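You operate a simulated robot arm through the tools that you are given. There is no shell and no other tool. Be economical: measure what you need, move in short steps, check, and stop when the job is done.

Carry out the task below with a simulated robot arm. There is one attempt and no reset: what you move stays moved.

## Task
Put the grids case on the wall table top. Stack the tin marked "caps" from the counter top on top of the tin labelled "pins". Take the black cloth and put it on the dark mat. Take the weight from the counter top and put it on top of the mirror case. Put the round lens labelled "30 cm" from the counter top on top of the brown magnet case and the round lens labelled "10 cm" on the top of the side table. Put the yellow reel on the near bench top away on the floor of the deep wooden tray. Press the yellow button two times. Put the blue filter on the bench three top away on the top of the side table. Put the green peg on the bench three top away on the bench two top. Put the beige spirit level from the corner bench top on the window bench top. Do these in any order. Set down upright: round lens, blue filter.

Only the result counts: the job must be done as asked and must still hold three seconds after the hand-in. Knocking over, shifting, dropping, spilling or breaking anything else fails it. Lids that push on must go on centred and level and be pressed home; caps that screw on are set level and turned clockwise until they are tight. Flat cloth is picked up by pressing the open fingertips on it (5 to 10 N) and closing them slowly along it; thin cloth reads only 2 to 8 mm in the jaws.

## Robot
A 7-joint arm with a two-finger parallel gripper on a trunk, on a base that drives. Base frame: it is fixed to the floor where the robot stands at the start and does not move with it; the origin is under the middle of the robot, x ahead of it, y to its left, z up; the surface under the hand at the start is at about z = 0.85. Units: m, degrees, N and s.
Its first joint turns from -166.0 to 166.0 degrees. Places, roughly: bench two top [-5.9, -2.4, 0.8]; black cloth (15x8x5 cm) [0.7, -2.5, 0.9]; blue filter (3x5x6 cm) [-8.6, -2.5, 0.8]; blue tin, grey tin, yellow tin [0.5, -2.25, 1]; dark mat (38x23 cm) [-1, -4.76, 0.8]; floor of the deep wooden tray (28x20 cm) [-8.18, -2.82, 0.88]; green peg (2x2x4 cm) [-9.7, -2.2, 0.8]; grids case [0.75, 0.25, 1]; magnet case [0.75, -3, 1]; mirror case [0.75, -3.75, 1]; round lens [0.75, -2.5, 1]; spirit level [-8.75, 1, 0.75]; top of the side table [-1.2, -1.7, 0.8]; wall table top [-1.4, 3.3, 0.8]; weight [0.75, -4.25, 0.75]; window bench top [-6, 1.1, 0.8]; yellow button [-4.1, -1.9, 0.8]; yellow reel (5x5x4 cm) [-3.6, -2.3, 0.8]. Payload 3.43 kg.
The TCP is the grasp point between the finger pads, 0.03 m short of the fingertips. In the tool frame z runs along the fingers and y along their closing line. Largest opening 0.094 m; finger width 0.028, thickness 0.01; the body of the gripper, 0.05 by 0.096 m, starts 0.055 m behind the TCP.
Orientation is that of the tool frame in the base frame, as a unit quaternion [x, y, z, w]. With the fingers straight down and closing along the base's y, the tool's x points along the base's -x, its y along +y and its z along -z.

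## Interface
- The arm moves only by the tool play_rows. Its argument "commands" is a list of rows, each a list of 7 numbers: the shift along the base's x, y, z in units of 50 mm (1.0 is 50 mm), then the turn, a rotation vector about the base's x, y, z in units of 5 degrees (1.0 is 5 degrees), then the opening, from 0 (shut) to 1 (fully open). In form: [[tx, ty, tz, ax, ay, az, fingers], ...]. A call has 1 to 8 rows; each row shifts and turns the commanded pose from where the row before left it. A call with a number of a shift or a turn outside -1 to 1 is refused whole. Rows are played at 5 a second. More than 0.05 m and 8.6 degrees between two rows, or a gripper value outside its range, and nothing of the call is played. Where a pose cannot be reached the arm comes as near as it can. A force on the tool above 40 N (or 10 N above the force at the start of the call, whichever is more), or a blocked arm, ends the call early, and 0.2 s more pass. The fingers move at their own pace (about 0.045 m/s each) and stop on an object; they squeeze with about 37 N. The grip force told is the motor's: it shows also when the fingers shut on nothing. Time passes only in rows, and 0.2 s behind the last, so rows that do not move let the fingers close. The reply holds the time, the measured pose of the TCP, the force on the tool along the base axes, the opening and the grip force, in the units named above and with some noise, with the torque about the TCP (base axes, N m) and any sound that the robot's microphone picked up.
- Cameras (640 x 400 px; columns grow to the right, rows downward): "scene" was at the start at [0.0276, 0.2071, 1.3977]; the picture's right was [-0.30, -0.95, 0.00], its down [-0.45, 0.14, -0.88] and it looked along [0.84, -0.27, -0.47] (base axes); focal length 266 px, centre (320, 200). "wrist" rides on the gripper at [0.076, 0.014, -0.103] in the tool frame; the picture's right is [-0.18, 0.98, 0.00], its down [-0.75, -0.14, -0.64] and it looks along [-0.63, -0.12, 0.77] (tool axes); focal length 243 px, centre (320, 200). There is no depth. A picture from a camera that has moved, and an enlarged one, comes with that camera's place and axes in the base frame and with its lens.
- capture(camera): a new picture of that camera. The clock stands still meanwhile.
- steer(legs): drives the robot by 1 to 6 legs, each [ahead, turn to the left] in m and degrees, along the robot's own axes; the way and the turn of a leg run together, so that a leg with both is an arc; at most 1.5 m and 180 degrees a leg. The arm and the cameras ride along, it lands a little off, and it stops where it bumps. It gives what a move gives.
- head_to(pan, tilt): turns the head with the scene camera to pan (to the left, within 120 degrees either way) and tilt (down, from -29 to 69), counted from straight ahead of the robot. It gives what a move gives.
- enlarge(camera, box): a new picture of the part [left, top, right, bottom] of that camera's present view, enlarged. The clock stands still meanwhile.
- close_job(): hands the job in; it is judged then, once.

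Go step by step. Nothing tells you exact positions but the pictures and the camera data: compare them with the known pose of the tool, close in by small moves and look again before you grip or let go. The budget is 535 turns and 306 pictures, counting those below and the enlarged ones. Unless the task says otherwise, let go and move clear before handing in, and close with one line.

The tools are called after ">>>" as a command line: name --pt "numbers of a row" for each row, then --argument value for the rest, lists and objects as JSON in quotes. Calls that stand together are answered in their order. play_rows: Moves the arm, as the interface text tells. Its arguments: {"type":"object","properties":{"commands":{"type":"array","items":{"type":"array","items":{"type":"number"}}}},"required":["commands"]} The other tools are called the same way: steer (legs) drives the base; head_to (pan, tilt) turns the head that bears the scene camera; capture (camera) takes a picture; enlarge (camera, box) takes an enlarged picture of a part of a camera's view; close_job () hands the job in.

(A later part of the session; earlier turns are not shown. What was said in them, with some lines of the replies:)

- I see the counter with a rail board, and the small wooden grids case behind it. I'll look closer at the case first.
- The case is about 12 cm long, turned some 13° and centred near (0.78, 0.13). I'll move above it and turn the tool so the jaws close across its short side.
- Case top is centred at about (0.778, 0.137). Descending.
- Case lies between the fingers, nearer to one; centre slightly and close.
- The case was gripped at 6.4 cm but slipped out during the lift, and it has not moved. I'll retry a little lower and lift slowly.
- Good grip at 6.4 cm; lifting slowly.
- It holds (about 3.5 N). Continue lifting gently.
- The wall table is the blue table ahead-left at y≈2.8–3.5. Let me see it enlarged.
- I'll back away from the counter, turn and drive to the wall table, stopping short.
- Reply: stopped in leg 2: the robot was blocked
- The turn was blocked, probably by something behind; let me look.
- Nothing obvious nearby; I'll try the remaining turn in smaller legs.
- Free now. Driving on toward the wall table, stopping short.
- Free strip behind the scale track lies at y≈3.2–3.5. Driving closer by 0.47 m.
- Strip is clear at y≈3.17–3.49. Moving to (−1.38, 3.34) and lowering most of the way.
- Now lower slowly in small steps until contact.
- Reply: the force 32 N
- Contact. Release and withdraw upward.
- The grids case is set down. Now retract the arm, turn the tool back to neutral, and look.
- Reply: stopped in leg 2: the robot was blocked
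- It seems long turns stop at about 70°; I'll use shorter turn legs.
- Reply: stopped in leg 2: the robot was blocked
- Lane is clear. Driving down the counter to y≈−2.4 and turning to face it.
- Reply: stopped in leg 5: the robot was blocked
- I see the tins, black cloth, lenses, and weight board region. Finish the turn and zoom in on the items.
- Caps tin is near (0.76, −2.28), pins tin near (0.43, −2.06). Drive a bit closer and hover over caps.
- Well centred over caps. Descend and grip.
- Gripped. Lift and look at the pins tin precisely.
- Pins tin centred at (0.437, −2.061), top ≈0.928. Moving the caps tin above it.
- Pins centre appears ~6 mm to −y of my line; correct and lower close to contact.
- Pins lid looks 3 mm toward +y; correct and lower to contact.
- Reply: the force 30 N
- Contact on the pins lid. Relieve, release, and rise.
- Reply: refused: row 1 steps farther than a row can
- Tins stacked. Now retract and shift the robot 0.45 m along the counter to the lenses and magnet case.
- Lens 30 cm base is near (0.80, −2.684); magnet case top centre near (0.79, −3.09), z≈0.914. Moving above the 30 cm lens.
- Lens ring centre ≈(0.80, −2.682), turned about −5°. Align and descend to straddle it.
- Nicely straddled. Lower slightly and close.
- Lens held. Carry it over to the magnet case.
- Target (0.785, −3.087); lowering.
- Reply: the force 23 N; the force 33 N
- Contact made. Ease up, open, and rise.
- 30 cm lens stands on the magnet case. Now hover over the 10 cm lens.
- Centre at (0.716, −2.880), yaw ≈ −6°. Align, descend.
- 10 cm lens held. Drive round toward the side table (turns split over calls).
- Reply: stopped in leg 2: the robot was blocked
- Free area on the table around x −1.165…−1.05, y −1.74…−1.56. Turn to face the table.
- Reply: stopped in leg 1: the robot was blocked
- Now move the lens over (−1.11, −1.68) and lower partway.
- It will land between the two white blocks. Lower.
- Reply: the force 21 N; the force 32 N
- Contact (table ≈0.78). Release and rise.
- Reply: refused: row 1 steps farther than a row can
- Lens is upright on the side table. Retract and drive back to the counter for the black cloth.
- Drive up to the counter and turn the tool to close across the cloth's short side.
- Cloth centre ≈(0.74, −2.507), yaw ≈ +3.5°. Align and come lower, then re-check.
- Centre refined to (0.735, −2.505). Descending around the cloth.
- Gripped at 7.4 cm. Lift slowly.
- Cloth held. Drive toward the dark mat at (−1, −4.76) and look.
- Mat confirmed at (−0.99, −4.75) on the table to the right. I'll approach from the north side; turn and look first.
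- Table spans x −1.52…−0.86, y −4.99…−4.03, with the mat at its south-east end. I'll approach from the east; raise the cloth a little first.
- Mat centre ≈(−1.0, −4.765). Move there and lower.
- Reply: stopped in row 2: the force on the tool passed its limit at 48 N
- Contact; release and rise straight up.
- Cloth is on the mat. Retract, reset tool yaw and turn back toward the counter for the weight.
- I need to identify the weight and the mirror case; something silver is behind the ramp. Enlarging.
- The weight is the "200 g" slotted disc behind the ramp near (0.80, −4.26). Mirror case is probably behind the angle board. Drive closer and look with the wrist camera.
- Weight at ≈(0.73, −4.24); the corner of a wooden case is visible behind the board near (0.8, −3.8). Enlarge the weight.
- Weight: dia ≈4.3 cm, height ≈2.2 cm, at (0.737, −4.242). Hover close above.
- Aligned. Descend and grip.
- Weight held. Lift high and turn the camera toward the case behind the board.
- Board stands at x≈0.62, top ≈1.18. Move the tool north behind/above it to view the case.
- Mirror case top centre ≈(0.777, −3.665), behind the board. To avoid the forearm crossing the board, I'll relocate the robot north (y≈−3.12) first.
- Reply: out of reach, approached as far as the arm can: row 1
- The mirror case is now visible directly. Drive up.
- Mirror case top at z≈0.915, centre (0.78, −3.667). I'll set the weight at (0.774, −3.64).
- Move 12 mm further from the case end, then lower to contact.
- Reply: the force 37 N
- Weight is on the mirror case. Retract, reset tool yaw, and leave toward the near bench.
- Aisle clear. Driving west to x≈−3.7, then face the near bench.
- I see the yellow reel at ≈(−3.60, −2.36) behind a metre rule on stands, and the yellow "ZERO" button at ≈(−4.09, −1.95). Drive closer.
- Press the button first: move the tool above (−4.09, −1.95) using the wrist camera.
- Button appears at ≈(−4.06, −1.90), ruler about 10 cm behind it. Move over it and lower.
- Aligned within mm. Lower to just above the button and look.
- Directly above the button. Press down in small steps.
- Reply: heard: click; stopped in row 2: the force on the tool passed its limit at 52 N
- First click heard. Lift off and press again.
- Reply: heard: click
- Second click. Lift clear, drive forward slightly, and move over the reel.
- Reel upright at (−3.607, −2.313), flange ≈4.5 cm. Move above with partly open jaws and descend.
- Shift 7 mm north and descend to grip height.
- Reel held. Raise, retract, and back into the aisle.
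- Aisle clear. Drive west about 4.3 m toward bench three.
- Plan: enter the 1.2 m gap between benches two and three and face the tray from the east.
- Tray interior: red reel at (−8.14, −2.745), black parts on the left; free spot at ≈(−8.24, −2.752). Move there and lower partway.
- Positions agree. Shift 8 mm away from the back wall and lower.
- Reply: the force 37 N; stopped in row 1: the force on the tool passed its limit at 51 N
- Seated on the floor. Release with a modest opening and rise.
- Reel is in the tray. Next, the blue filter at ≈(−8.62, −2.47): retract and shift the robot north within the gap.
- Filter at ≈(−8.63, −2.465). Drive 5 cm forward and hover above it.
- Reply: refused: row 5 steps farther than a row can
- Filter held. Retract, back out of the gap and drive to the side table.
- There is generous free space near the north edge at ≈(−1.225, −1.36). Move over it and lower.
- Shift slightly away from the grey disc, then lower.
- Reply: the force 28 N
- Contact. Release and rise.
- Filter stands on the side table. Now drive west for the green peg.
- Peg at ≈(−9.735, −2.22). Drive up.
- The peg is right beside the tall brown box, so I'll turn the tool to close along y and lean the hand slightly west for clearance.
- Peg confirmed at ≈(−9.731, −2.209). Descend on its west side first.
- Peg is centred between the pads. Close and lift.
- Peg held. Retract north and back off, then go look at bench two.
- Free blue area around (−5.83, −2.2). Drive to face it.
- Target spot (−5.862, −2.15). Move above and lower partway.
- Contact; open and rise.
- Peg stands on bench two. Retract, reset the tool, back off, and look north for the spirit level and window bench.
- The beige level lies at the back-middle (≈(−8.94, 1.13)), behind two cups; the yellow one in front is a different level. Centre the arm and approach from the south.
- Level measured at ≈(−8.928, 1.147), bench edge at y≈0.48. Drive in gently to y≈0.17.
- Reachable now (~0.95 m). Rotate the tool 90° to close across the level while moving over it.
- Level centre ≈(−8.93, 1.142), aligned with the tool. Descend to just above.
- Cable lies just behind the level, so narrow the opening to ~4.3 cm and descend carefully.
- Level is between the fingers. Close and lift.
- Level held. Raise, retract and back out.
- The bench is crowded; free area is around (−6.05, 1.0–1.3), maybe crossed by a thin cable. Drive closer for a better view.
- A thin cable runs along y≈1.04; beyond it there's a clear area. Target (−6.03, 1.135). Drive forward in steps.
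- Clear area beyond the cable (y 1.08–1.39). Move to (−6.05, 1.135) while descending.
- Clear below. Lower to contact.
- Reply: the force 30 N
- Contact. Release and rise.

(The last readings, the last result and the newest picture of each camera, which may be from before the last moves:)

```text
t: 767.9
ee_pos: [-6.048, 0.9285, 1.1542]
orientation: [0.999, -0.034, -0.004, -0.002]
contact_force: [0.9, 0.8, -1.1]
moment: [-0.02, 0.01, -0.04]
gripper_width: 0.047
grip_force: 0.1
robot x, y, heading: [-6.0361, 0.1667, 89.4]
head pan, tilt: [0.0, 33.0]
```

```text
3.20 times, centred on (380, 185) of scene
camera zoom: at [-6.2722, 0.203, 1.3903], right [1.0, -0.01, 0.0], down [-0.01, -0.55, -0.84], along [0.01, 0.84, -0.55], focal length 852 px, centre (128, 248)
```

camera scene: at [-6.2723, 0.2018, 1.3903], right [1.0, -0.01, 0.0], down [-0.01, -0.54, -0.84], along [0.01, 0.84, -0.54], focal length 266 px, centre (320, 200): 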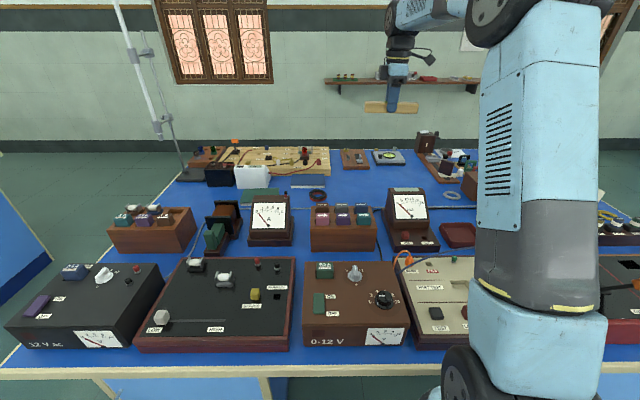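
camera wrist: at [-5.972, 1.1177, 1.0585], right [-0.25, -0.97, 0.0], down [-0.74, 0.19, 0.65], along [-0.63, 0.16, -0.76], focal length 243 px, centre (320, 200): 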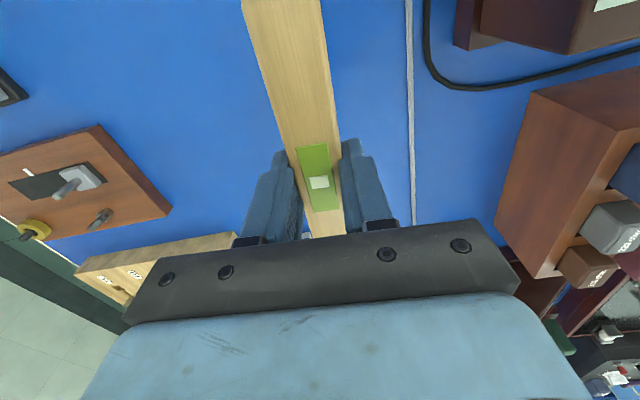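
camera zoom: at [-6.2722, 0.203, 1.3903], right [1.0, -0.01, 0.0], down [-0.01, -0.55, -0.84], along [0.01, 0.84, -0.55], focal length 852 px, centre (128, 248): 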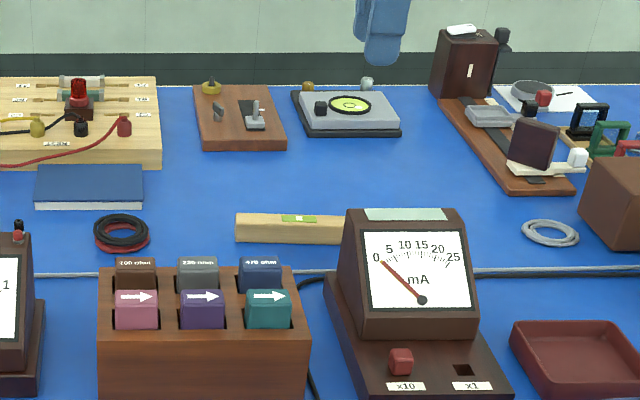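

The level lies clear on the window bench; all items are done. Move clear before handing in.

>>> play_rows --pt "0 -0.5 0.7 0 0 0 0.5" --pt "0 -0.9 0.3 0 0 0 0.5" --pt "0 -0.9 0 0 0 0 0.5" --pt "0 -0.9 0 0 0 0 0.5"

>>> steer --legs '[[-0.6, 0]]'

>>> capture --camera "scene"

```text
t: 768.9
ee_pos: [-6.0454, 0.7675, 1.2035]
orientation: [0.999, -0.034, -0.004, -0.002]
contact_force: [0.1, 1.5, -0.4]
moment: [-0.05, -0.01, 0.02]
gripper_width: 0.0468
grip_force: 0.0
robot x, y, heading: [-6.0392, 0.1714, 89.4]
head pan, tilt: [0.0, 33.0]
```

```text
t: 772.3
ee_pos: [-6.0511, 0.1743, 1.2038]
orientation: [0.999, -0.034, -0.005, -0.002]
contact_force: [0.5, 0.5, -0.5]
moment: [-0.02, -0.01, 0.01]
gripper_width: 0.0472
grip_force: 0.1
robot x, y, heading: [-6.0454, -0.4264, 89.4]
head pan, tilt: [0.0, 33.0]
```

```text
101 pictures are left
camera scene: at [-6.2784, -0.3917, 1.3903], right [1.0, -0.01, 0.0], down [-0.01, -0.55, -0.84], along [0.01, 0.84, -0.55], focal length 266 px, centre (320, 200)
```

scene: 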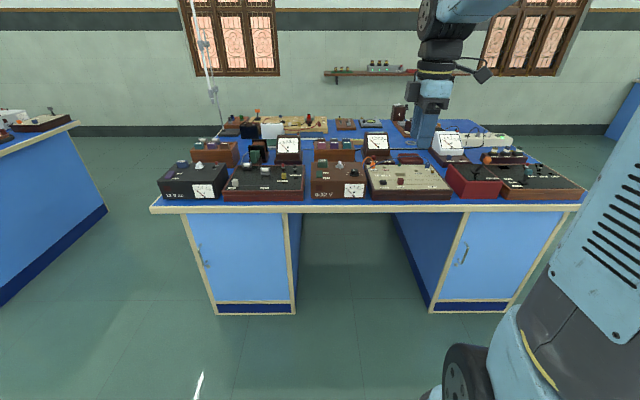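

The robot is clear of the benches with nothing in the gripper. I checked each placement by picture when I made it, so I'm handing the job in.

>>> close_job

```text
The job is handed in.
```

I placed all eleven items and pressed the yellow button twice (two clicks heard). I checked each placement by picture as I set it down, released everything and moved clear, then handed the job in.
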